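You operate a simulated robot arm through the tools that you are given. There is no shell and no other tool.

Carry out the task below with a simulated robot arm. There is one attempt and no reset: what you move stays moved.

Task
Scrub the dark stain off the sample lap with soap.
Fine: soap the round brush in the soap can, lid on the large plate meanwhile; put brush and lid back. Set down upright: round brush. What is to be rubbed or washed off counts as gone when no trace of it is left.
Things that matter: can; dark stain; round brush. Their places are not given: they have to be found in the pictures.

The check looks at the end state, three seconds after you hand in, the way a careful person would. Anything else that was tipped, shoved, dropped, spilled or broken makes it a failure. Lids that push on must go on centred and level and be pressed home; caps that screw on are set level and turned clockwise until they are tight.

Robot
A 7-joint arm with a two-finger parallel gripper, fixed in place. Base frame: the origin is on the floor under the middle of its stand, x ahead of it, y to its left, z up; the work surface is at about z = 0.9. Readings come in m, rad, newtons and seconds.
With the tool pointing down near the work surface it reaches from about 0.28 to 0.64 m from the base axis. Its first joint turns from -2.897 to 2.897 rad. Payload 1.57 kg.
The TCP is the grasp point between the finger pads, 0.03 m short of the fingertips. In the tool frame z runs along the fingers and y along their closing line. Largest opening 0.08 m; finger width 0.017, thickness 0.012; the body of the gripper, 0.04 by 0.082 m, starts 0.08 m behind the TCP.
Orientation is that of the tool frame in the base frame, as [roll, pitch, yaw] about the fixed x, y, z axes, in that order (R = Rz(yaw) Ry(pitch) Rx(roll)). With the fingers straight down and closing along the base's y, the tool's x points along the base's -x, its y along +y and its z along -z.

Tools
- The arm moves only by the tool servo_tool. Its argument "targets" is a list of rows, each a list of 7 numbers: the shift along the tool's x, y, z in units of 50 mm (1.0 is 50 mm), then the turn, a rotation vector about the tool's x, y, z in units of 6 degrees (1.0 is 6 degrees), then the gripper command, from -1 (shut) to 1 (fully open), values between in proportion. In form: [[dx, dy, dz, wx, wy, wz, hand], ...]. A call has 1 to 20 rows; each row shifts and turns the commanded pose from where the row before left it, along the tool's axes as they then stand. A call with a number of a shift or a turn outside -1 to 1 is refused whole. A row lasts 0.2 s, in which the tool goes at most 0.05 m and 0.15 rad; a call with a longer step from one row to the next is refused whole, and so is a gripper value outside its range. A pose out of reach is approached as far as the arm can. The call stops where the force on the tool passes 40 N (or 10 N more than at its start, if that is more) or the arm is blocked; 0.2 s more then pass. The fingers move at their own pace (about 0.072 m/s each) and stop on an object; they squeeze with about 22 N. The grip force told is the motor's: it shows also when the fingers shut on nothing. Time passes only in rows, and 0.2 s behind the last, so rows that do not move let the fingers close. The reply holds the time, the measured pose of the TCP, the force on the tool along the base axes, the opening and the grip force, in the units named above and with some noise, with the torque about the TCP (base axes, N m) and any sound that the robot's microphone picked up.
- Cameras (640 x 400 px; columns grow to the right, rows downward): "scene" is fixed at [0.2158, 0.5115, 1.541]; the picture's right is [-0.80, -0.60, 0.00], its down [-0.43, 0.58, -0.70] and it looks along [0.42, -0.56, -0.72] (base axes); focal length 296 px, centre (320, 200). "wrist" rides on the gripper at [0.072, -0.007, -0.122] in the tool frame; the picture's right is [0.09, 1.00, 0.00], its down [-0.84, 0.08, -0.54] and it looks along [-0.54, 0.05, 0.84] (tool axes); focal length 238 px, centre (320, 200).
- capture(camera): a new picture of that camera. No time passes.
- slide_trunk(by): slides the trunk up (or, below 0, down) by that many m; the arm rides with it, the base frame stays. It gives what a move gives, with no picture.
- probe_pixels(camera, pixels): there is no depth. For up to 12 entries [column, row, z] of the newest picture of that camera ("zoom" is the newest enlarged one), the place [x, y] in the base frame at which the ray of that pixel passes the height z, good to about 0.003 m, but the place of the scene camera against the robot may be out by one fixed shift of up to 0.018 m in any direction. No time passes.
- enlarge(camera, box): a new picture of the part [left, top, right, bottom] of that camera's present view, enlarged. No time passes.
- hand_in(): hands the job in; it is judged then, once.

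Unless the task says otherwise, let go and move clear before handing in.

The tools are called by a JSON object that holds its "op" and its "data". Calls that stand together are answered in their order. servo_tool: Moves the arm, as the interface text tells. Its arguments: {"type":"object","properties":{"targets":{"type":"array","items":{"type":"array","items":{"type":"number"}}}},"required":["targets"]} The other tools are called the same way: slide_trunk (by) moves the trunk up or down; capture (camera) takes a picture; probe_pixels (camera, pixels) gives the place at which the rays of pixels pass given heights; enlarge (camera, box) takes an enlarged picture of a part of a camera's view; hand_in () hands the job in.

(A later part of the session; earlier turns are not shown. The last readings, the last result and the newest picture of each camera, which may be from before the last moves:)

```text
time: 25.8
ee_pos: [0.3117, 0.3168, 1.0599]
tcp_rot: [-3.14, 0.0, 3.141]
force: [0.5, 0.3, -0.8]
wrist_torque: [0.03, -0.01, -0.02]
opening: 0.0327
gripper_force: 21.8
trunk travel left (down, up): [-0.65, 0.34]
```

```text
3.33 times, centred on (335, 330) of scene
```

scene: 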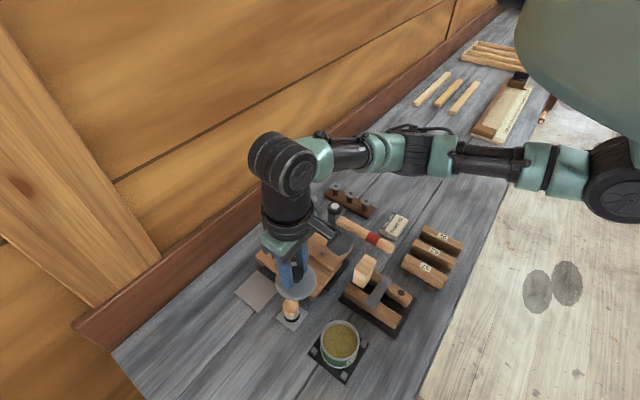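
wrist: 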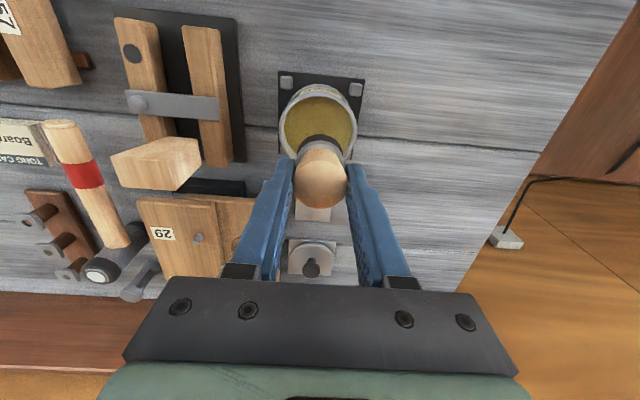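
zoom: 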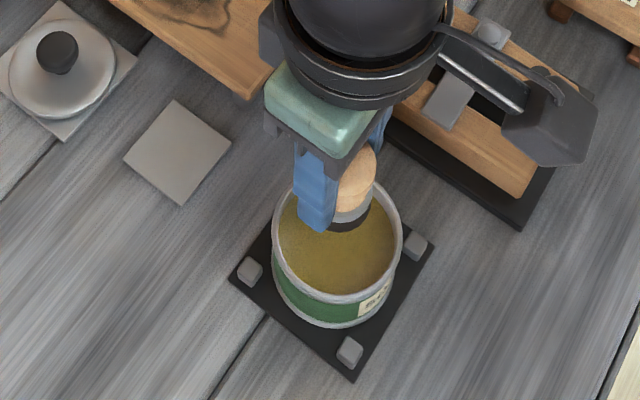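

The brush hovers over the open can; soap fills it near the rim. I'll centre it and lower in steps, watching force and pictures.

{"op": "servo_tool", "data": {"targets": [[0.01, -0.03, 0.3, 0, 0, 0, -1], [0, 0, 0.4, 0, 0, 0, -1], [0, 0, 0.3, 0, 0, 0, -1], [0, 0, 0, 0, 0, 0, -1]]}}

{"op": "enlarge", "data": {"camera": "wrist", "box": [240, 60, 400, 220]}}

{"op": "enlarge", "data": {"camera": "scene", "box": [300, 300, 380, 370]}}

```text
time: 26.8
ee_pos: [0.3114, 0.3166, 1.0096]
tcp_rot: [-3.14, 0.0, 3.14]
force: [-0.8, 0.9, -0.6]
wrist_torque: [-0.01, -0.01, -0.02]
opening: 0.0328
gripper_force: 21.9
trunk travel left (down, up): [-0.65, 0.34]
```

```text
2.50 times, centred on (320, 140) of wrist
```

zoom: 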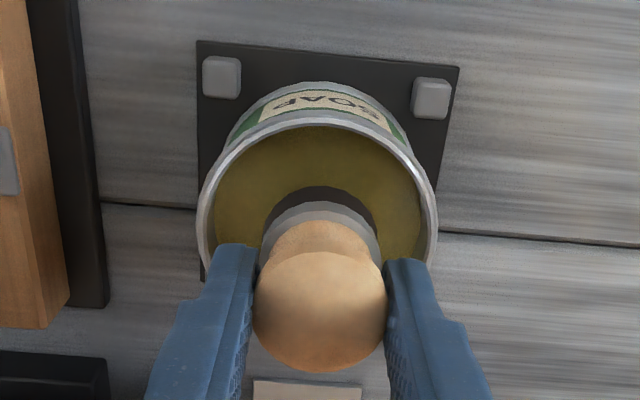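

```text
5.71 times, centred on (340, 335) of scene
```

zoom: 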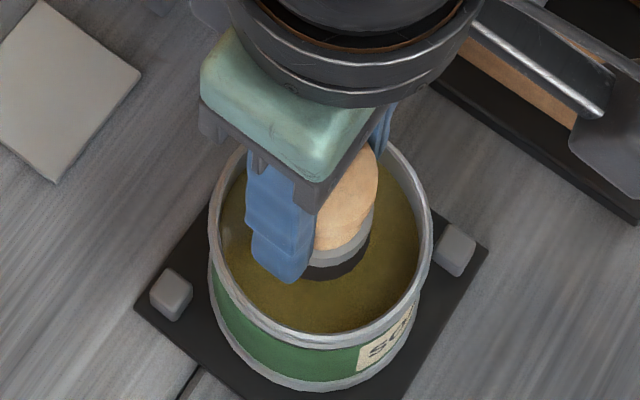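

The brush (zoom (320,240)) is centred in the opening and its bristles are at about rim level. I'll lower 10 mm more.

{"op": "servo_tool", "data": {"targets": [[0, -0.02, 0.1, 0, 0, 0, -1], [0, 0, 0.1, 0, 0, 0, -1], [0, 0, 0, 0, 0, 0, -1]]}}

{"op": "enlarge", "data": {"camera": "wrist", "box": [240, 60, 400, 220]}}

{"op": "enlarge", "data": {"camera": "scene", "box": [300, 300, 380, 370]}}

```text
time: 27.6
ee_pos: [0.3119, 0.3141, 0.9995]
tcp_rot: [3.141, 0.0, 3.141]
force: [0.1, 0.9, 0.4]
wrist_torque: [0.03, 0.01, 0.02]
opening: 0.0325
gripper_force: 21.5
trunk travel left (down, up): [-0.65, 0.34]
```

```text
2.50 times, centred on (320, 140) of wrist
```

zoom: 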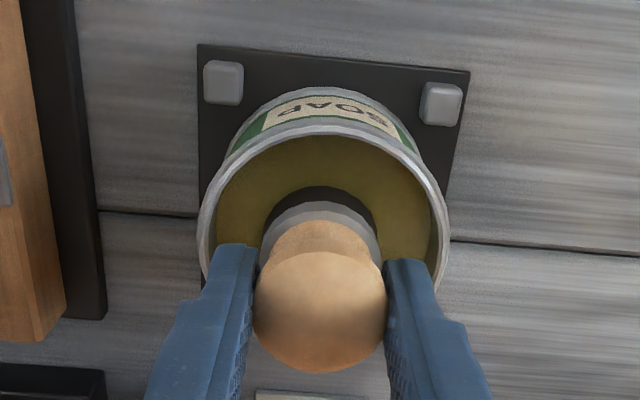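

```text
5.71 times, centred on (340, 335) of scene
```

zoom: 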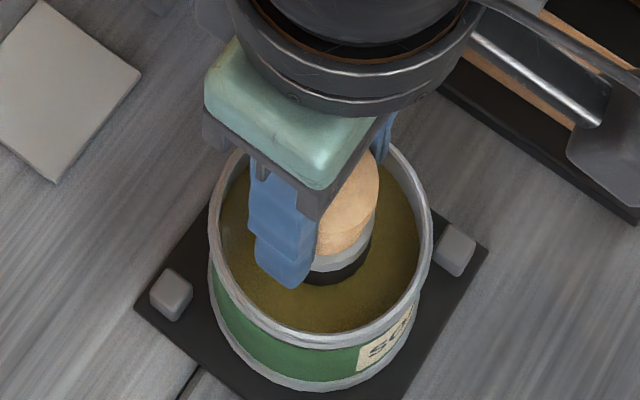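

The bristles appear just above the soap, centred to about 1 mm. I'll keep lowering 5 mm at a time.

{"op": "servo_tool", "data": {"targets": [[0, 0.02, 0.1, 0, 0, 0, -1], [0, 0, 0.1, 0, 0, 0, -1], [0, 0, 0, 0, 0, 0, -1]]}}

{"op": "enlarge", "data": {"camera": "wrist", "box": [240, 60, 400, 220]}}

{"op": "enlarge", "data": {"camera": "scene", "box": [300, 300, 380, 370]}}

```text
time: 28.2
ee_pos: [0.311, 0.3145, 0.9974]
tcp_rot: [3.131, 0.008, 3.14]
force: [-5.2, -6.0, 21.6]
wrist_torque: [-0.37, 0.37, 0.02]
opening: 0.0326
gripper_force: 22.2
trunk travel left (down, up): [-0.65, 0.34]
stopped in row 3: the force on the tool passed its limit at 45 N (the readings are from after the stop); the commanded pose is now the measured one
```

```text
2.50 times, centred on (320, 140) of wrist
```

zoom: 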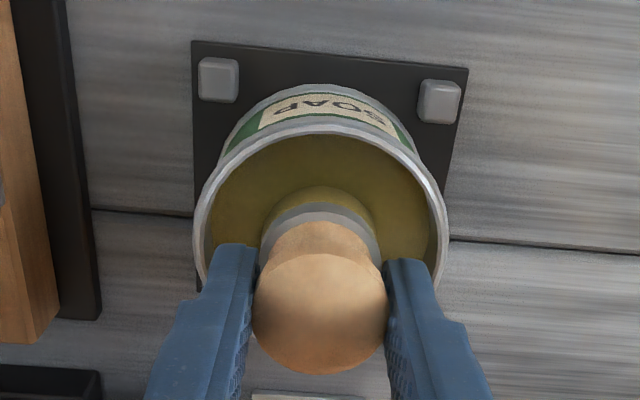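

```text
5.71 times, centred on (340, 335) of scene
```

zoom: 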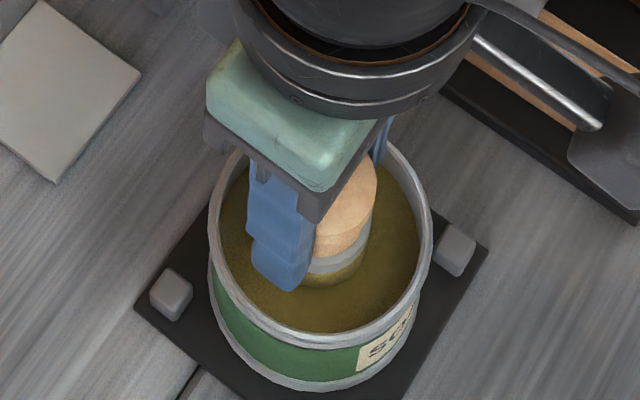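

The brush hit the firm soap surface (45 N, stopped) and its bristles turned from black to soap-yellow. I'll raise it straight out and check the brush.

{"op": "servo_tool", "data": {"targets": [[0, 0, -0.1, 0, 0, 0, -1], [0, 0, -0.3, 0, 0, 0, -1], [0, 0, -0.5, 0, 0, 0, -1], [0, 0, -0.6, 0, 0, 0, -1], [0, 0, 0, 0, 0, 0, -1]]}}

{"op": "enlarge", "data": {"camera": "wrist", "box": [240, 60, 400, 220]}}

{"op": "enlarge", "data": {"camera": "scene", "box": [300, 280, 380, 380]}}

```text
time: 29.4
ee_pos: [0.3125, 0.3136, 1.0702]
tcp_rot: [3.136, 0.004, 3.14]
force: [-0.2, 0.8, -0.2]
wrist_torque: [0.01, 0.0, 0.02]
opening: 0.0326
gripper_force: 22.0
trunk travel left (down, up): [-0.65, 0.34]
```

```text
2.50 times, centred on (320, 140) of wrist
```

zoom: 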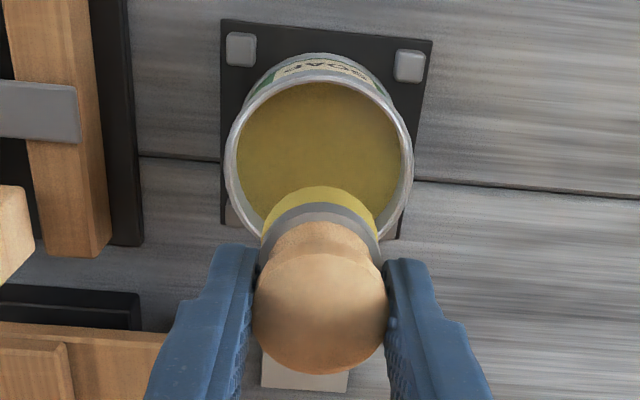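

```text
4.00 times, centred on (340, 330) of scene
```

zoom: 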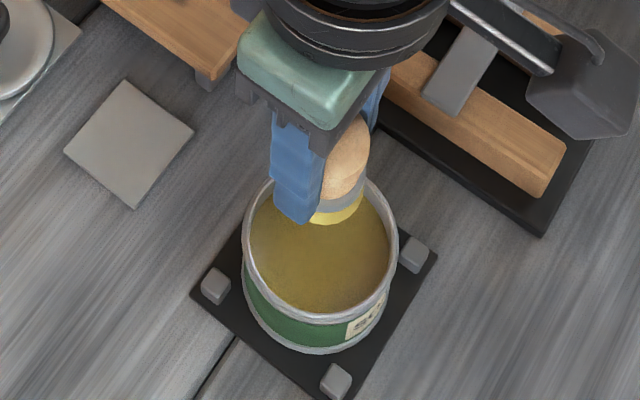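

The bristles are now yellow with soap, and the handle hasn't slipped (top still at zoom (320,312)). From earlier views the stain spans about x 0.444–0.535, y 0.211–0.268 at z≈0.945, so I'll carry the brush above it and level the tool.

{"op": "servo_tool", "data": {"targets": [[-0.44, -0.18, 0, 0.05, 0.035, 0, -1], [-0.44, -0.18, 0, 0, 0, 0, -1], [-0.44, -0.18, 0, 0, 0, 0, -1], [-0.44, -0.18, 0, 0, 0, 0, -1], [-0.44, -0.18, 0, 0, 0, 0, -1], [-0.44, -0.18, 0, 0, 0, 0, -1], [-0.44, -0.18, 0, 0, 0, 0, -1], [-0.44, -0.18, 0, 0, 0, 0, -1], [0, 0, 0, 0, 0, 0, -1]]}}

{"op": "capture", "data": {"camera": "wrist"}}

{"op": "enlarge", "data": {"camera": "scene", "box": [220, 190, 380, 310]}}

```text
time: 31.4
ee_pos: [0.4873, 0.2434, 1.0693]
tcp_rot: [3.138, 0.001, 3.141]
force: [-0.2, -0.3, -1.1]
wrist_torque: [-0.01, -0.03, -0.01]
opening: 0.0327
gripper_force: 22.3
trunk travel left (down, up): [-0.65, 0.34]
```

```text
taken
```

wrist: 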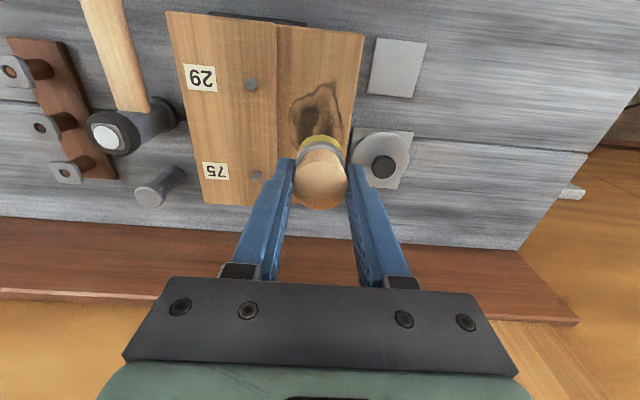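

```text
3.33 times, centred on (300, 250) of scene
```

zoom: 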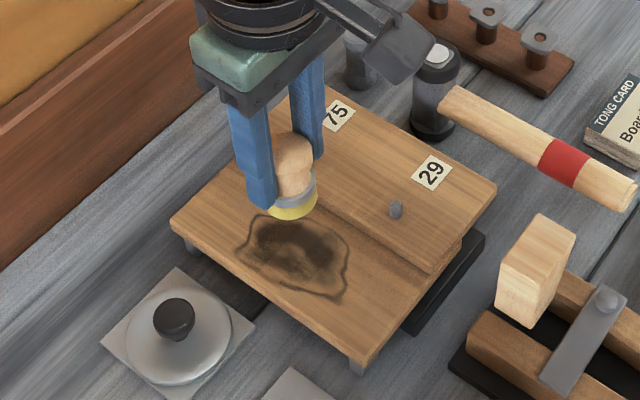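

The brush is above the lap; the stain shows at wrist (318,108) beyond the brush head. I'll enlarge and probe the board edges and the stain's outline.

{"op": "enlarge", "data": {"camera": "wrist", "box": [160, 0, 400, 220]}}

{"op": "probe_pixels", "data": {"camera": "wrist", "pixels": [[365, 34, 0.945], [277, 27, 0.945], [275, 120, 0.945], [290, 108, 0.945], [334, 82, 0.945], [344, 120, 0.945], [343, 101, 0.945], [298, 92, 0.945], [365, 34, 0.935], [277, 27, 0.955], [416, 96, 0.902]]}}

```text
1.82 times, centred on (280, 110) of wrist
```

zoom: 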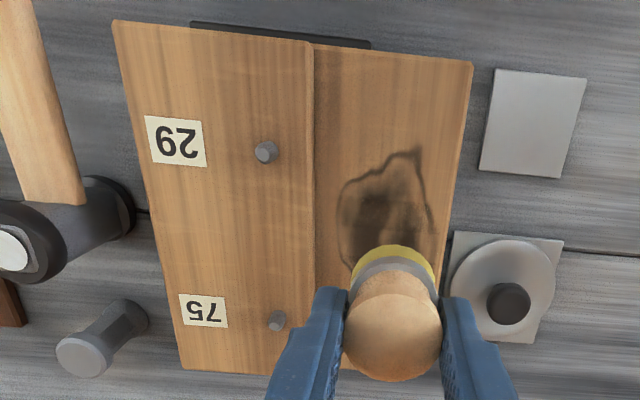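

```text
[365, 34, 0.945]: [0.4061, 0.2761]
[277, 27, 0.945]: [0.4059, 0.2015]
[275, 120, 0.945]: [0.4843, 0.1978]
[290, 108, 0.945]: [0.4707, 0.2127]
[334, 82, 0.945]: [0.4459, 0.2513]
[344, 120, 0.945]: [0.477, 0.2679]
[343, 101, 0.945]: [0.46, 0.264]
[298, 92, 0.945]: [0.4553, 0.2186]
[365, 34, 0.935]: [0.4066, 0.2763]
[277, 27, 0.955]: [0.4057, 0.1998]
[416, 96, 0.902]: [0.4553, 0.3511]
```

The step edge is at y≈0.20, the outer edge at y≈0.276, and the stain runs y 0.211–0.268, x 0.445–0.535. I'll lower the brush near the stain's middle and feel for contact.

{"op": "servo_tool", "data": {"targets": [[0, 0, 0.4, 0, 0, 0, -1], [0, 0, 0.4, 0, 0, 0, -1], [0, 0, 0.3, 0, 0, 0, -1], [0, 0, 0.1, 0, 0, 0, -1], [0, 0, 0, 0, 0, 0, -1]]}}

{"op": "enlarge", "data": {"camera": "scene", "box": [240, 210, 340, 300]}}

```text
time: 32.6
ee_pos: [0.4903, 0.2423, 1.0096]
tcp_rot: [3.14, 0.001, 3.141]
force: [-1.0, -0.5, -0.5]
wrist_torque: [0.02, -0.02, -0.01]
opening: 0.0329
gripper_force: 22.3
trunk travel left (down, up): [-0.65, 0.34]
```

```text
4.44 times, centred on (290, 255) of scene
```

zoom: 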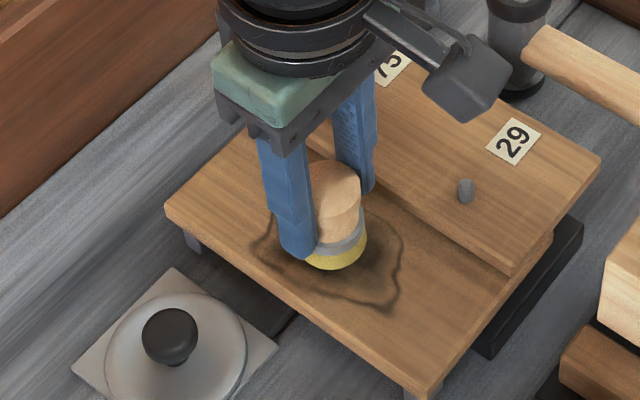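

The brush head is just above the stain with no contact force yet. I'll step down by 2 mm rows.

{"op": "servo_tool", "data": {"targets": [[0, 0, 0.04, 0, 0, 0, -1], [0, 0, 0.04, 0, 0, 0, -1], [0, 0, 0, 0, 0, 0, -1]]}}

{"op": "enlarge", "data": {"camera": "scene", "box": [260, 220, 330, 290]}}

```text
time: 33.4
ee_pos: [0.4882, 0.2437, 1.0064]
tcp_rot: [3.138, 0.001, 3.139]
force: [-0.5, 0.6, -0.9]
wrist_torque: [0.01, -0.01, 0.03]
opening: 0.0326
gripper_force: 21.5
trunk travel left (down, up): [-0.65, 0.34]
```

```text
5.71 times, centred on (295, 255) of scene
```

zoom: 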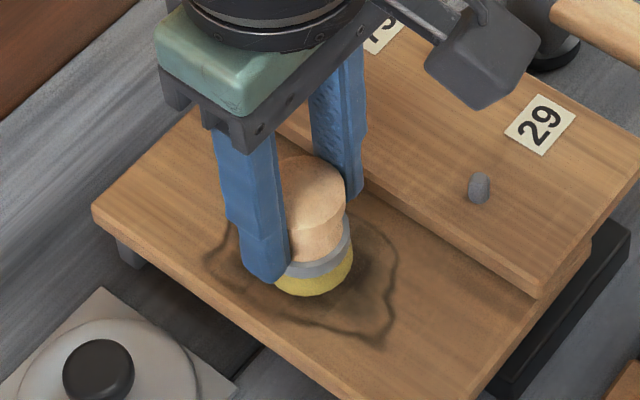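

Still no contact at z≈1.0055. I'll continue down by small steps.

{"op": "servo_tool", "data": {"targets": [[0, 0, 0.04, 0, 0, 0, -1], [0, 0, 0.04, 0, 0, 0, -1], [0, 0, 0, 0, 0, 0, -1]]}}

```text
time: 34.2
ee_pos: [0.4883, 0.2425, 1.0015]
tcp_rot: [3.137, 0.003, 3.139]
force: [1.0, 0.5, -0.6]
wrist_torque: [-0.01, 0.02, -0.04]
opening: 0.033
gripper_force: 22.2
trunk travel left (down, up): [-0.65, 0.34]
```

No contact at z≈1.0015 yet. Another two small steps.

{"op": "servo_tool", "data": {"targets": [[0, 0, 0.04, 0, 0, 0, -1], [0, 0, 0.04, 0, 0, 0, -1], [0, 0, 0, 0, 0, 0, -1]]}}

{"op": "enlarge", "data": {"camera": "scene", "box": [260, 220, 330, 290]}}

```text
time: 35.0
ee_pos: [0.488, 0.242, 0.9976]
tcp_rot: [3.137, 0.001, 3.139]
force: [-0.2, 0.6, 0.2]
wrist_torque: [-0.03, 0.0, 0.02]
opening: 0.0327
gripper_force: 21.7
trunk travel left (down, up): [-0.65, 0.34]
```

```text
5.71 times, centred on (295, 255) of scene
```

zoom: 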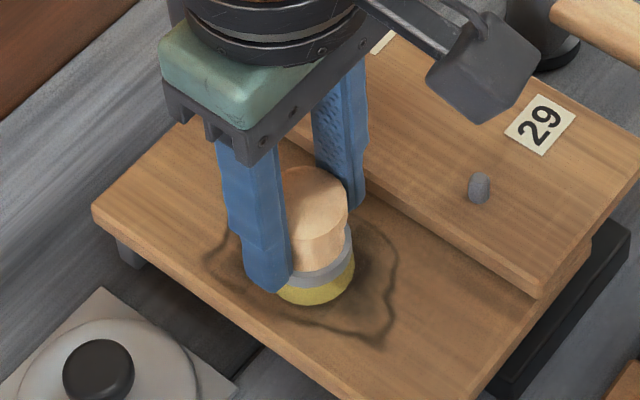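

Still clear at 0.9976, head near the board. Continue.

{"op": "servo_tool", "data": {"targets": [[0, 0, 0.04, 0, 0, 0, -1], [0, 0, 0.04, 0, 0, 0, -1], [0, 0, 0, 0, 0, 0, -1]]}}

{"op": "enlarge", "data": {"camera": "scene", "box": [260, 220, 330, 290]}}

```text
time: 35.8
ee_pos: [0.4883, 0.2418, 0.9986]
tcp_rot: [3.133, 0.009, 3.141]
force: [5.2, 1.8, 27.1]
wrist_torque: [0.01, -0.2, -0.01]
opening: 0.0326
gripper_force: 21.9
trunk travel left (down, up): [-0.65, 0.34]
```

```text
5.71 times, centred on (295, 255) of scene
```

zoom: 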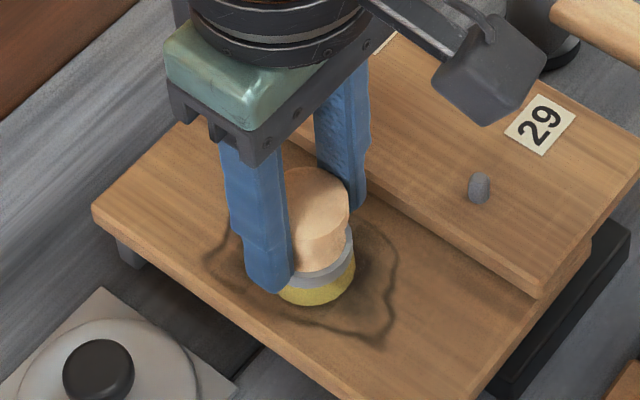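

Contact: 27 N with the command about 4 mm past the surface, so contact is at TCP z≈0.9975. I'll ease off to a light press and test a short rub along x.

{"op": "servo_tool", "data": {"targets": [[0, 0, -0.06, 0, 0, 0, -1], [0, 0, 0, 0, 0, 0, -1], [-0.2, 0, 0, 0, 0, 0, -1], [-0.2, 0, 0, 0, 0, 0, -1], [0, 0, 0, 0, 0, 0, -1]]}}

{"op": "enlarge", "data": {"camera": "scene", "box": [240, 210, 340, 300]}}

```text
time: 37.0
ee_pos: [0.5064, 0.2426, 0.9971]
tcp_rot: [3.139, 0.0, 3.14]
force: [-6.7, -1.4, 14.1]
wrist_torque: [-0.1, 0.3, -0.01]
opening: 0.0328
gripper_force: 22.2
trunk travel left (down, up): [-0.65, 0.34]
```

```text
4.44 times, centred on (290, 255) of scene
```

zoom: 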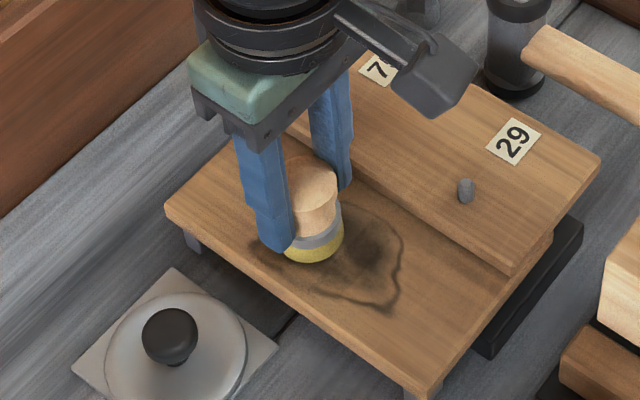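

The lap hasn't shifted (its corners at zoom (166,206) and (430,398) are unchanged) and friction is modest. I'll ease off by 1 mm and rub in strokes along x toward the step side.

{"op": "servo_tool", "data": {"targets": [[0, 0, -0.02, 0, 0, 0, -1], [-0.32, 0, 0, 0, 0, 0, -1], [-0.32, 0, 0, 0, 0, 0, -1], [0.38, 0, 0, 0, 0, 0, -1], [0.38, 0, 0, 0, 0, 0, -1], [0.38, 0, 0, 0, 0, 0, -1], [0.38, 0, 0, 0, 0, 0, -1], [0.38, 0, 0, 0, 0, 0, -1], [0, 0, 0, 0, 0, 0, -1]]}}

{"op": "enlarge", "data": {"camera": "scene", "box": [240, 210, 340, 300]}}

```text
time: 39.0
ee_pos: [0.4461, 0.2431, 0.9984]
tcp_rot: [3.139, 0.005, 3.139]
force: [1.6, 0.7, 4.7]
wrist_torque: [-0.03, -0.11, 0.0]
opening: 0.0326
gripper_force: 22.1
trunk travel left (down, up): [-0.65, 0.34]
```

```text
4.44 times, centred on (290, 255) of scene
```

zoom: 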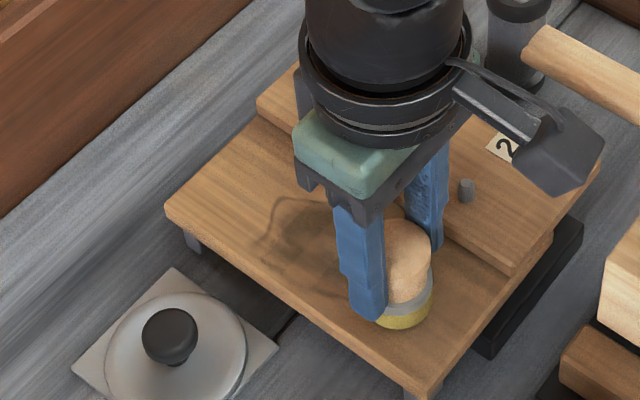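

The stain is fading where rubbed, with about 5 N of press. I'll continue strokes toward the step side and back.

{"op": "servo_tool", "data": {"targets": [[0, -0.24, 0, 0, 0, 0, -1], [-0.4, 0, 0, 0, 0, 0, -1], [-0.4, 0, 0, 0, 0, 0, -1], [-0.4, 0, 0, 0, 0, 0, -1], [-0.4, 0, 0, 0, 0, 0, -1], [-0.4, 0, 0, 0, 0, 0, -1], [0, -0.2, 0, 0, 0, 0, -1], [0.4, 0, 0, 0, 0, 0, -1], [0.4, 0, 0, 0, 0, 0, -1], [0.4, 0, 0, 0, 0, 0, -1], [0.4, 0, 0, 0, 0, 0, -1], [0.4, 0, 0, 0, 0, 0, -1], [0, 0, 0, 0, 0, 0, -1]]}}

{"op": "enlarge", "data": {"camera": "scene", "box": [240, 210, 340, 300]}}

```text
time: 41.8
ee_pos: [0.4465, 0.2211, 0.9982]
tcp_rot: [3.137, 0.001, 3.14]
force: [-0.5, -0.6, 0.0]
wrist_torque: [-0.01, 0.0, 0.0]
opening: 0.0328
gripper_force: 22.0
trunk travel left (down, up): [-0.65, 0.34]
```

```text
4.44 times, centred on (290, 255) of scene
```

zoom: 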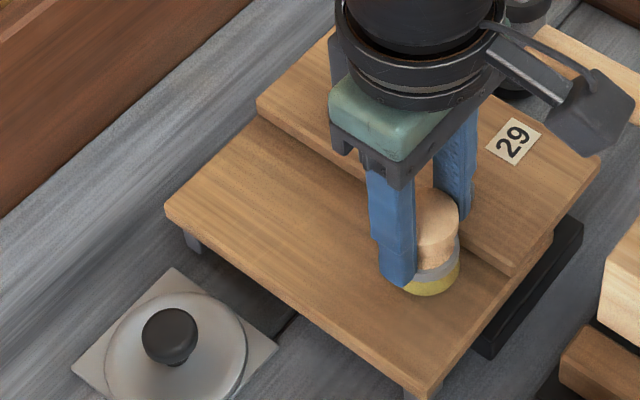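

The board looks clean in the scene view, and the force is now zero at this spot. I'll lift the brush clear and look closely for traces.

{"op": "servo_tool", "data": {"targets": [[0, 0, -0.5, 0, 0, 0, -1], [0, 0, -0.5, 0, 0, 0, -1], [0.5, 0.3, -0.5, 0, 0, 0, -1], [0.5, 0.5, 0, 0, 0, 0, -1], [0.5, 0.5, 0, 0, 0, 0, -1], [0, 0, 0, 0, 0, 0, -1]]}}

{"op": "capture", "data": {"camera": "wrist"}}

{"op": "enlarge", "data": {"camera": "scene", "box": [250, 210, 350, 300]}}

{"op": "enlarge", "data": {"camera": "wrist", "box": [160, 80, 340, 200]}}

```text
time: 43.2
ee_pos: [0.3698, 0.2859, 1.0726]
tcp_rot: [3.138, 0.001, 3.139]
force: [0.0, -0.1, -0.4]
wrist_torque: [-0.01, 0.03, 0.0]
opening: 0.0326
gripper_force: 21.9
trunk travel left (down, up): [-0.65, 0.34]
```

```text
taken
```

wrist: 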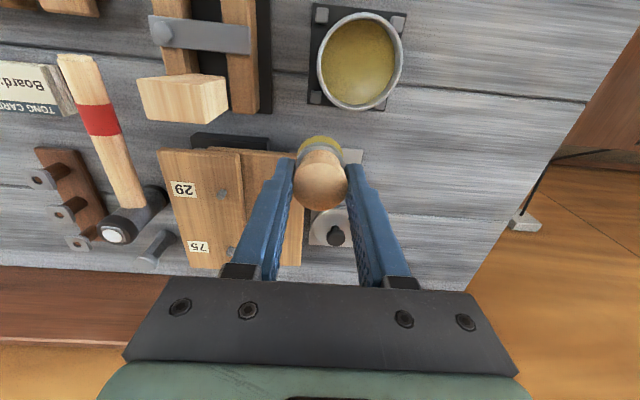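

```text
4.44 times, centred on (300, 255) of scene
```

zoom: 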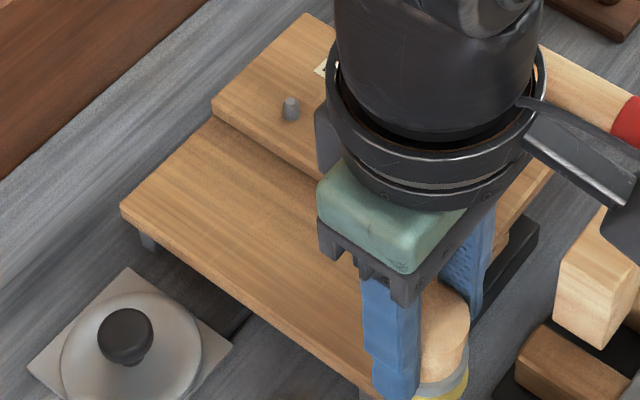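

```text
3.33 times, centred on (250, 140) of wrist
```

zoom: 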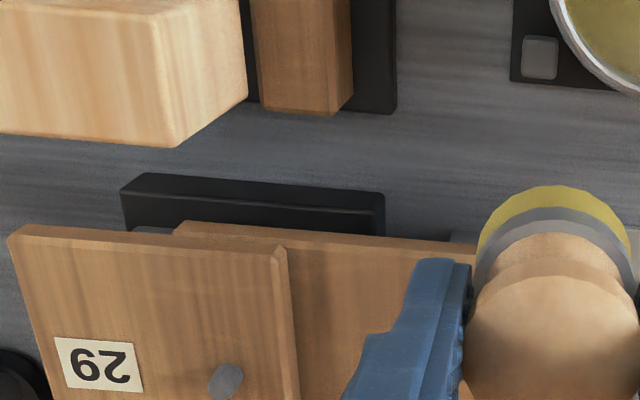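

The far part of the board looks clean but the near part is hidden by the arm. I'll move further away for a full view.

{"op": "servo_tool", "data": {"targets": [[0.5, 0.5, -0.3, 0, 0, 0, -1], [0.5, 0.5, -0.3, 0, 0, 0, -1], [0.3, 0.5, -0.2, 0, 0, 0, -1], [0, 0.5, 0, 0, 0, 0, -1], [0, 0, 0, 0, 0, 0, -1]]}}

{"op": "enlarge", "data": {"camera": "scene", "box": [240, 200, 360, 300]}}

{"op": "capture", "data": {"camera": "wrist"}}

```text
time: 44.4
ee_pos: [0.3051, 0.3871, 1.1154]
tcp_rot: [3.139, 0.002, 3.14]
force: [-0.5, -1.2, -0.3]
wrist_torque: [-0.01, -0.02, 0.01]
opening: 0.0328
gripper_force: 21.7
trunk travel left (down, up): [-0.65, 0.34]
```

```text
4.00 times, centred on (300, 250) of scene
```

zoom: 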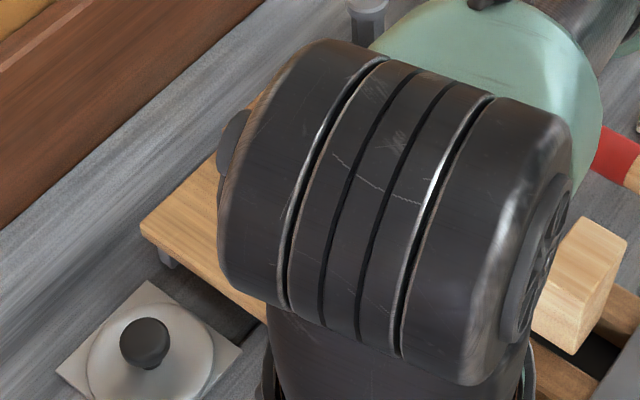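

```text
taken
```

wrist: 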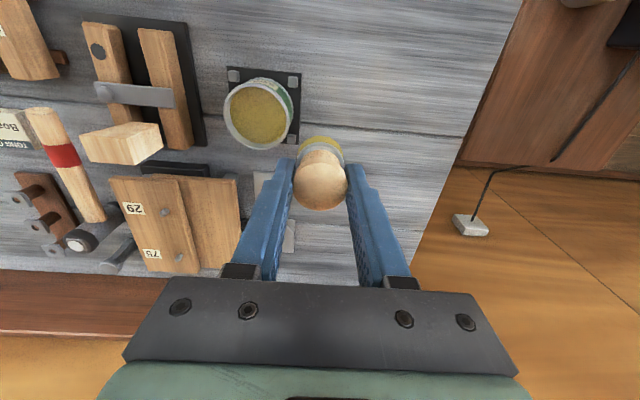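

The wrist view now shows the whole lap face at (110–240, 175–275) unobstructed. I'll enlarge it for leftover traces.

{"op": "enlarge", "data": {"camera": "wrist", "box": [150, 165, 260, 275]}}

```text
3.64 times, centred on (205, 220) of wrist
```

zoom: 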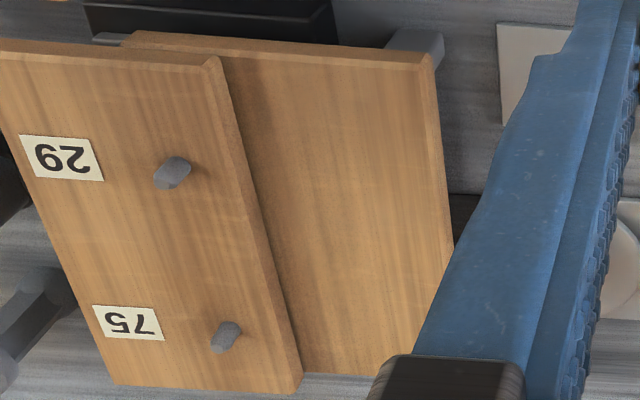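

No stain is visible on the lower board from here. I'll take a closer look from nearer above, with the hand held to the side of the lap.

{"op": "servo_tool", "data": {"targets": [[-0.5, -0.2, 0, 0, 0, 0, -1], [-0.5, -0.2, 0, 0, 0, 0, -1], [-0.5, -0.2, 0, 0, 0, 0, -1], [-0.5, -0.2, -0.1, 0, 0, 0, -1], [-0.5, -0.2, 0, 0, 0, 0, -1], [0, 0, 0, 0, 0, 0, -1]]}}

{"op": "enlarge", "data": {"camera": "wrist", "box": [150, 80, 310, 200]}}

{"op": "enlarge", "data": {"camera": "scene", "box": [240, 210, 340, 300]}}

```text
time: 45.8
ee_pos: [0.4297, 0.3365, 1.1187]
tcp_rot: [3.139, -0.001, 3.139]
force: [-0.7, -0.1, -0.6]
wrist_torque: [-0.03, -0.02, -0.03]
opening: 0.0328
gripper_force: 22.2
trunk travel left (down, up): [-0.65, 0.34]
```

```text
3.33 times, centred on (230, 140) of wrist
```

zoom: 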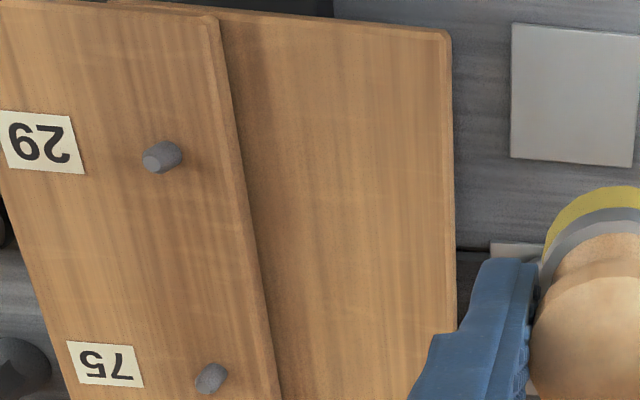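

```text
4.44 times, centred on (290, 255) of scene
```

zoom: 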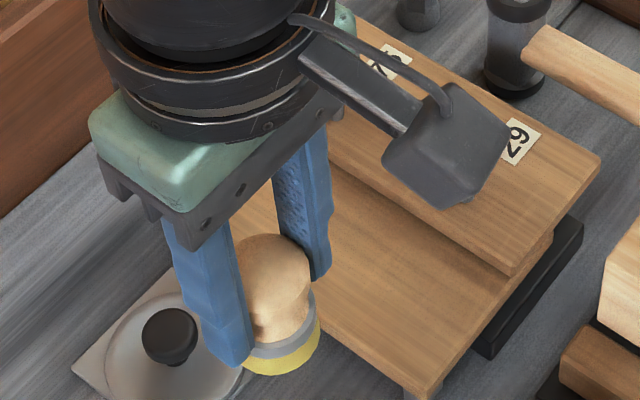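

The board looks clean in both views. I'll zoom tighter on the former stain area to rule out faint traces.

{"op": "enlarge", "data": {"camera": "wrist", "box": [205, 100, 270, 150]}}

{"op": "enlarge", "data": {"camera": "wrist", "box": [205, 140, 270, 190]}}

```text
8.00 times, centred on (238, 125) of wrist
```

zoom: 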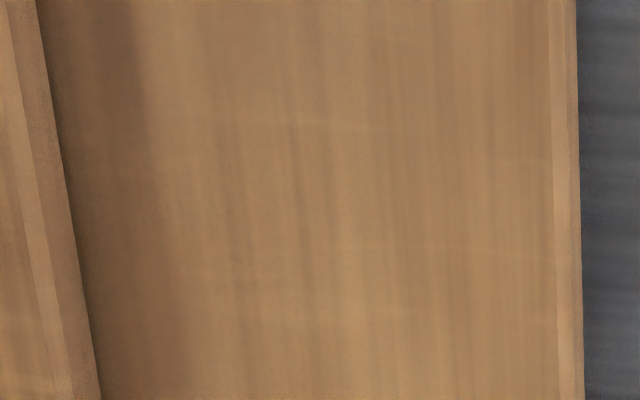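

```text
8.00 times, centred on (238, 165) of wrist
```

zoom: 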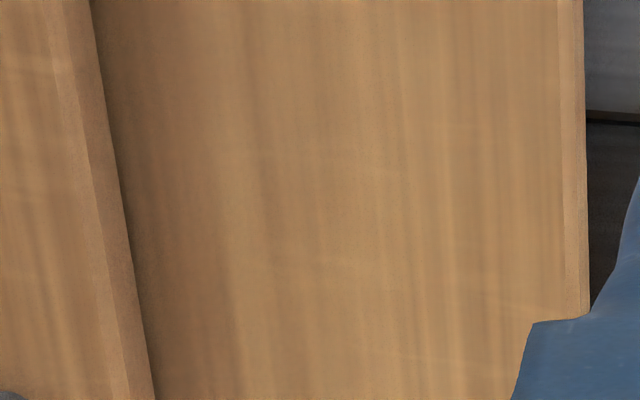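

Nothing of the stain is left even at 8x. For certainty I'll make one more light soapy pass over the area, approaching above it first.

{"op": "servo_tool", "data": {"targets": [[-0.2, -0.45, 0, 0, 0, 0, -1], [-0.2, -0.45, 0, 0, 0, 0, -1], [0, -0.45, 0, 0, 0, 0, -1], [0, -0.45, 0, 0, 0, 0, -1], [0, 0, 0.5, 0, 0, 0, -1], [0, 0, 0.5, 0, 0, 0, -1], [0, 0, 0.5, 0, 0, 0, -1], [0, 0, 0.5, 0, 0, 0, -1], [0, 0, 0.2, 0, 0, 0, -1], [0, 0, 0.1, 0, 0, 0, -1], [0, 0, 0.06, 0, 0, 0, -1], [0, 0, 0.03, 0, 0, 0, -1], [0, 0, 0, 0, 0, 0, -1]]}}

```text
time: 48.6
ee_pos: [0.4507, 0.2463, 0.9991]
tcp_rot: [3.139, 0.004, 3.14]
force: [0.5, 0.4, -0.1]
wrist_torque: [-0.02, 0.05, -0.02]
opening: 0.0328
gripper_force: 21.8
trunk travel left (down, up): [-0.65, 0.34]
```

The brush is just touching (z≈0.999, no force). I'll add about 1.5 mm of press and make two strokes.

{"op": "servo_tool", "data": {"targets": [[0, 0, 0.03, 0, 0, 0, -1], [-0.4, 0, 0, 0, 0, 0, -1], [-0.4, 0, 0, 0, 0, 0, -1], [-0.4, 0, 0, 0, 0, 0, -1], [-0.4, 0, 0, 0, 0, 0, -1], [0, 0.2, 0, 0, 0, 0, -1], [0.4, 0, 0, 0, 0, 0, -1], [0.4, 0, 0, 0, 0, 0, -1], [0.4, 0, 0, 0, 0, 0, -1], [0.4, 0, 0, 0, 0, 0, -1], [0, -0.4, 0, 0, 0, 0, -1], [-0.4, -0.1, 0, 0, 0, 0, -1], [-0.4, 0, 0, 0, 0, 0, -1], [-0.4, 0, 0, 0, 0, 0, -1], [-0.4, 0, 0, 0, 0, 0, -1], [0, 0, 0, 0, 0, 0, -1]]}}

{"op": "enlarge", "data": {"camera": "scene", "box": [240, 210, 340, 300]}}

```text
time: 52.0
ee_pos: [0.5294, 0.231, 0.9972]
tcp_rot: [3.14, 0.003, 3.14]
force: [-4.7, -0.8, 10.2]
wrist_torque: [-0.11, 0.24, 0.01]
opening: 0.0326
gripper_force: 22.2
trunk travel left (down, up): [-0.65, 0.34]
```

```text
4.44 times, centred on (290, 255) of scene
```

zoom: 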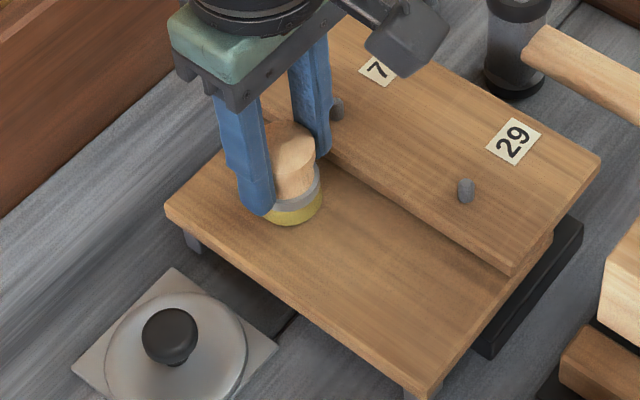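

The board is clean and the lap has not moved. I'll lift straight up and carry the brush back above its small plate.

{"op": "servo_tool", "data": {"targets": [[0, 0, -0.5, 0, 0, 0, -1], [0, 0, -0.5, 0, 0, 0, -1], [0, 0, -0.5, 0, 0, 0, -1], [0.4, 0.36, 0, 0, 0, 0, -1], [0.4, 0.36, 0, 0, 0, 0, -1], [0.4, 0.36, 0, 0, 0, 0, -1], [0.4, 0.36, 0, 0, 0, 0, -1], [0.37, 0.34, 0, 0, 0, 0, -1], [0, 0, 0, 0, 0, 0, -1]]}}

{"op": "enlarge", "data": {"camera": "wrist", "box": [230, 60, 410, 220]}}

{"op": "enlarge", "data": {"camera": "scene", "box": [220, 230, 360, 340]}}

```text
time: 54.0
ee_pos: [0.4309, 0.3195, 1.0739]
tcp_rot: [3.136, 0.002, 3.139]
force: [1.1, 0.4, -0.9]
wrist_torque: [0.01, 0.02, -0.02]
opening: 0.0325
gripper_force: 21.6
trunk travel left (down, up): [-0.65, 0.34]
```

```text
2.50 times, centred on (320, 140) of wrist
```

zoom: 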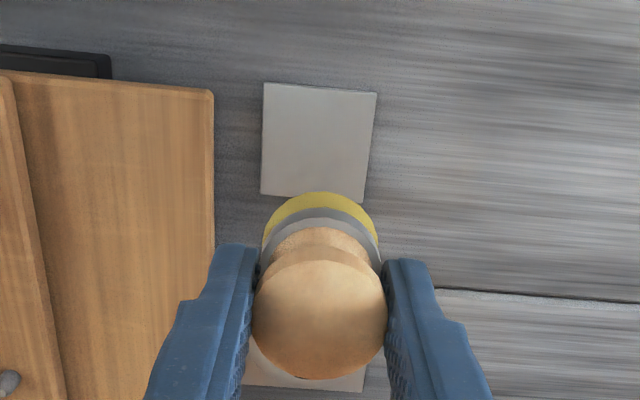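

```text
3.64 times, centred on (290, 285) of scene
```

zoom: 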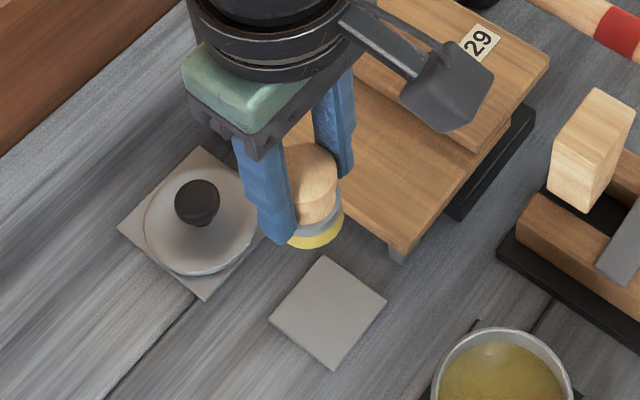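

The brush is above its empty plate (zoom (318,140)) and held essentially as before. I'll lower it toward the plate.

{"op": "servo_tool", "data": {"targets": [[0, 0, 0.5, 0.03, 0, 0, -1], [0, 0, 0.5, 0, 0, 0, -1], [0, 0, 0.5, 0, 0, 0, -1], [0, 0, 0.4, 0, 0, 0, -1], [0, 0, 0.14, 0, 0, 0, -1], [0, 0, 0, 0, 0, 0, -1]]}}

{"op": "enlarge", "data": {"camera": "wrist", "box": [240, 80, 400, 220]}}

{"op": "enlarge", "data": {"camera": "scene", "box": [250, 260, 330, 340]}}

```text
time: 55.4
ee_pos: [0.4319, 0.3204, 0.9684]
tcp_rot: [-3.141, 0.002, 3.141]
force: [0.2, 0.0, -0.6]
wrist_torque: [0.01, 0.01, 0.0]
opening: 0.0326
gripper_force: 22.0
trunk travel left (down, up): [-0.65, 0.34]
```

```text
2.86 times, centred on (320, 150) of wrist
```

zoom: 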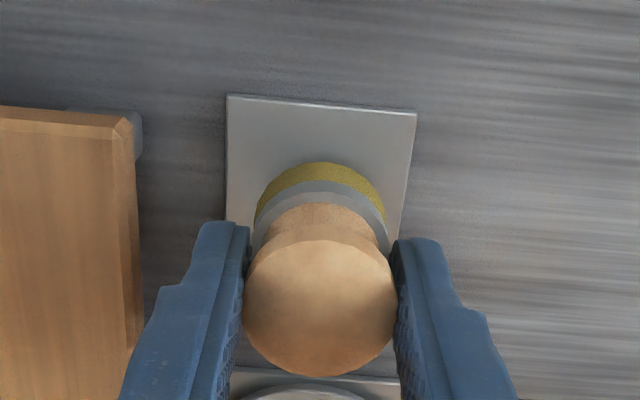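

```text
5.00 times, centred on (290, 300) of scene
```

zoom: 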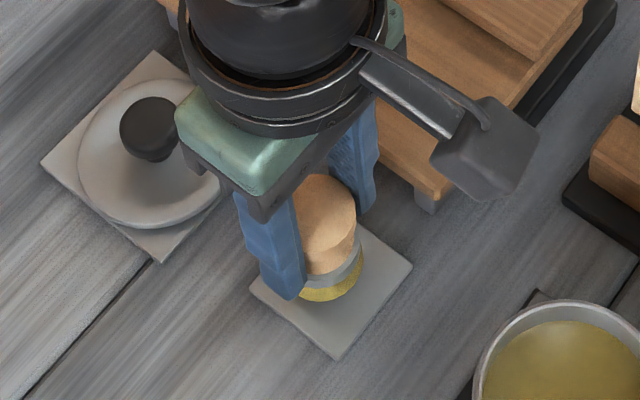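

The brush is centred over the plate, about 9 mm up. I'll lower slowly to contact.

{"op": "servo_tool", "data": {"targets": [[0, 0, 0.05, 0, 0, 0, -1], [0, 0, 0.05, 0, 0, 0, -1], [0, 0, 0.04, 0, 0, 0, -1], [0, 0, 0, 0, 0, 0, -1]]}}

```text
time: 56.4
ee_pos: [0.4316, 0.3193, 0.9636]
tcp_rot: [-3.141, 0.003, 3.139]
force: [0.1, 0.8, 0.3]
wrist_torque: [0.02, -0.03, 0.0]
opening: 0.0329
gripper_force: 21.7
trunk travel left (down, up): [-0.65, 0.34]
```

No contact at 0.9636. I'll lower by 1.5 mm rows.

{"op": "servo_tool", "data": {"targets": [[0, 0, 0.03, 0, 0, 0, -1], [0, 0, 0.03, 0, 0, 0, -1], [0, 0, 0, 0, 0, 0, -1]]}}

```text
time: 57.2
ee_pos: [0.4326, 0.3191, 0.9601]
tcp_rot: [-3.14, 0.001, 3.139]
force: [-0.1, 0.7, 0.3]
wrist_torque: [0.0, 0.01, 0.01]
opening: 0.0326
gripper_force: 22.0
trunk travel left (down, up): [-0.65, 0.34]
```

Still no contact at 0.960. Continue with 1 mm rows.

{"op": "servo_tool", "data": {"targets": [[0, 0, 0.025, 0, 0, 0, -1], [0, 0, 0.025, 0, 0, 0, -1], [0, 0, 0, 0, 0, 0, -1]]}}

```text
time: 58.0
ee_pos: [0.4307, 0.3191, 0.9581]
tcp_rot: [3.14, 0.001, 3.139]
force: [0.2, 0.8, 0.9]
wrist_torque: [0.0, -0.02, 0.01]
opening: 0.0327
gripper_force: 21.9
trunk travel left (down, up): [-0.65, 0.34]
```

Force just 0.9 N at 0.958. Continue by another 2 mm.

{"op": "servo_tool", "data": {"targets": [[0, 0, 0.025, 0, 0, 0, -1], [0, 0, 0.02, 0, 0, 0, -1], [0, 0, 0, 0, 0, 0, -1]]}}

{"op": "enlarge", "data": {"camera": "scene", "box": [260, 280, 320, 330]}}

```text
time: 58.8
ee_pos: [0.4319, 0.3199, 0.9576]
tcp_rot: [3.137, 0.007, 3.14]
force: [-0.3, 0.4, 19.8]
wrist_torque: [0.04, 0.03, 0.01]
opening: 0.0327
gripper_force: 22.2
trunk travel left (down, up): [-0.65, 0.34]
```

```text
8.00 times, centred on (290, 305) of scene
```

zoom: 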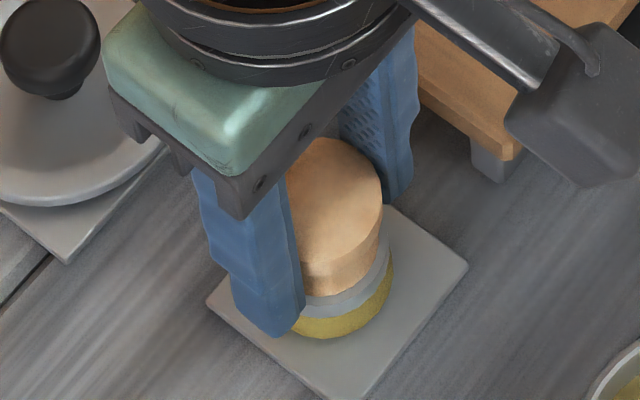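

The brush stands on the plate (19.8 N). I'll relieve the press by 2 mm, then open to 46 mm.

{"op": "servo_tool", "data": {"targets": [[0, 0, -0.045, 0, 0, 0, -1], [0, 0, 0, 0, 0, 0, -1], [0, 0, 0, 0, 0, 0, 0.0], [0, 0, 0, 0, 0, 0, 0.15], [0, 0, 0, 0, 0, 0, 0.15]]}}

{"op": "enlarge", "data": {"camera": "scene", "box": [260, 280, 320, 330]}}

{"op": "enlarge", "data": {"camera": "wrist", "box": [240, 100, 400, 220]}}

```text
time: 60.0
ee_pos: [0.4322, 0.3212, 0.9573]
tcp_rot: [-3.139, 0.001, 3.139]
force: [0.4, 0.1, -0.5]
wrist_torque: [-0.01, 0.01, 0.0]
opening: 0.0462
gripper_force: 0.0
trunk travel left (down, up): [-0.65, 0.34]
```

```text
8.00 times, centred on (290, 305) of scene
```

zoom: 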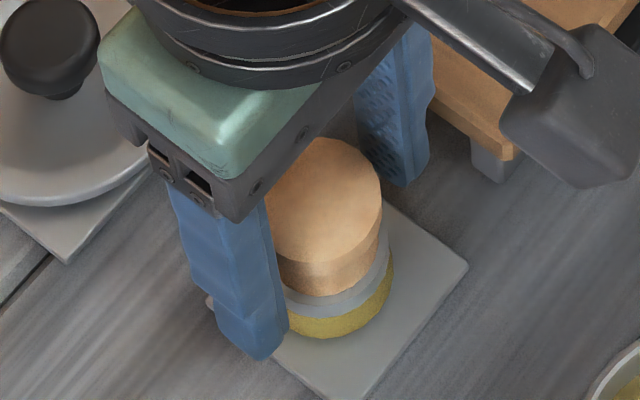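

```text
3.33 times, centred on (320, 160) of wrist
```

zoom: 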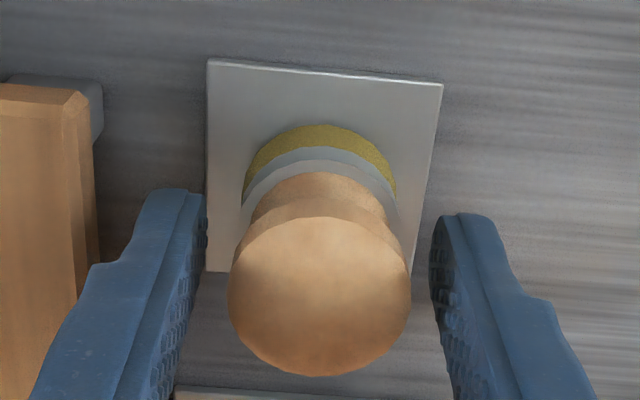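

The brush stands upright on its plate and is released. I'll rise straight up and move above the lid.

{"op": "servo_tool", "data": {"targets": [[0, 0, -0.2, 0, 0, 0, 0.15], [0, 0, -0.5, 0, 0, 0, 0.15], [0, 0, -0.6, 0, 0, 0, 0.15], [0, 0, -0.6, 0, 0, 0, 0.15], [-0.5, 0.02, -0.3, 0, 0, 0, 0.15], [-0.5, 0.02, 0, 0, 0, 0, 0.15], [-0.5, 0.02, 0, 0, 0, 0, 0.15], [-0.5, 0.02, 0, 0, 0, 0, 0.15], [0, 0, 0, 0, 0, 0, 0.15]]}}

{"op": "enlarge", "data": {"camera": "wrist", "box": [230, 50, 410, 210]}}

{"op": "enlarge", "data": {"camera": "scene", "box": [220, 230, 360, 340]}}

```text
time: 62.0
ee_pos: [0.5323, 0.3241, 1.0671]
tcp_rot: [3.141, 0.003, 3.139]
force: [-0.3, -0.5, 0.8]
wrist_torque: [-0.01, -0.03, 0.01]
opening: 0.046
gripper_force: 0.0
trunk travel left (down, up): [-0.65, 0.34]
```

```text
2.50 times, centred on (320, 130) of wrist
```

zoom: 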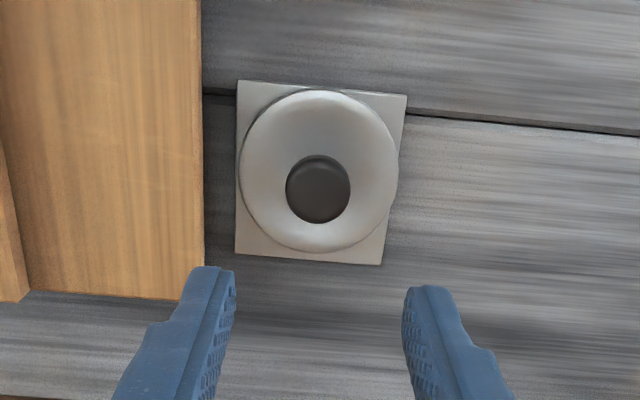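

```text
3.64 times, centred on (290, 285) of scene
```

zoom: 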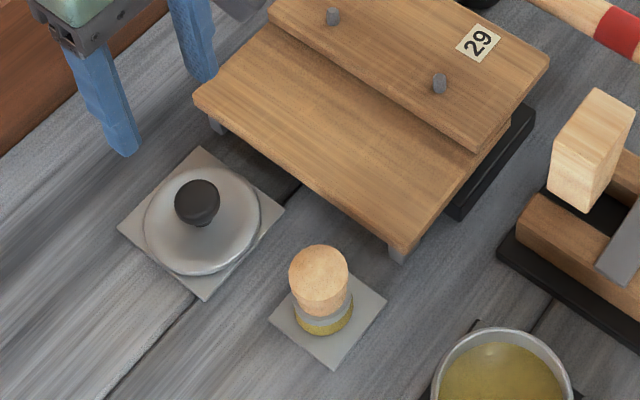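

The whole lap is clean in this view, the brush is upright on its plate, and the lid's knob is at zoom (318,190). I'll lower over the knob to the earlier grip height.

{"op": "servo_tool", "data": {"targets": [[0, 0, 0.5, 0, 0, 0, 0.15], [0, 0, 0.5, 0, 0, 0, 0.15], [0, 0, 0.5, 0, 0, 0, 0.15], [0, 0, 0.5, 0, 0, 0, 0.15], [0, 0, 0.2, 0, 0, 0, 0.15], [0, 0, 0, 0, 0, 0, 0.15]]}}

{"op": "enlarge", "data": {"camera": "wrist", "box": [240, 80, 400, 220]}}

```text
time: 63.4
ee_pos: [0.5309, 0.3236, 0.9575]
tcp_rot: [-3.139, 0.001, 3.139]
force: [0.0, 0.7, -0.6]
wrist_torque: [-0.01, -0.01, -0.04]
opening: 0.0459
gripper_force: 0.1
trunk travel left (down, up): [-0.65, 0.34]
```

```text
2.86 times, centred on (320, 150) of wrist
```

zoom: 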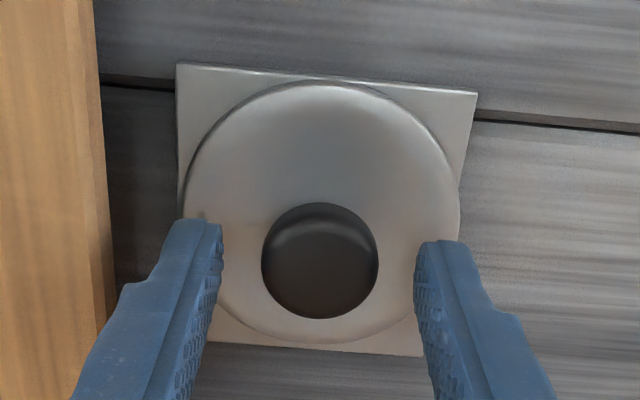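

The knob (320,260 zoom) is centred between the fingers. I'll lower the last 11 mm and close.

{"op": "servo_tool", "data": {"targets": [[0, 0, 0.12, 0, 0, 0, 0.15], [0, 0, 0.11, 0, 0, 0, 0.15], [0, 0, 0, 0, 0, 0, 0.15], [0, 0, 0, 0, 0, 0, -1], [0, 0, 0, 0, 0, 0, -1], [0, 0, 0, 0, 0, 0, -1], [0, 0, 0, 0, 0, 0, -1]]}}

{"op": "enlarge", "data": {"camera": "wrist", "box": [240, 120, 400, 220]}}

```text
time: 65.0
ee_pos: [0.5321, 0.3232, 0.9466]
tcp_rot: [-3.141, -0.001, -3.141]
force: [-0.3, 0.2, 0.0]
wrist_torque: [0.0, -0.03, 0.01]
opening: 0.0262
gripper_force: 22.0
trunk travel left (down, up): [-0.65, 0.34]
```

```text
4.00 times, centred on (320, 170) of wrist
```

zoom: 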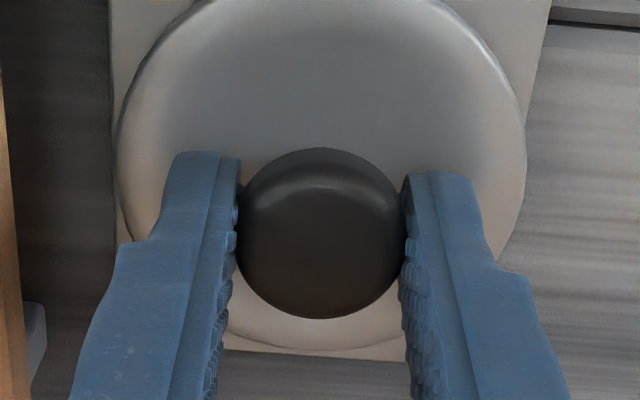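

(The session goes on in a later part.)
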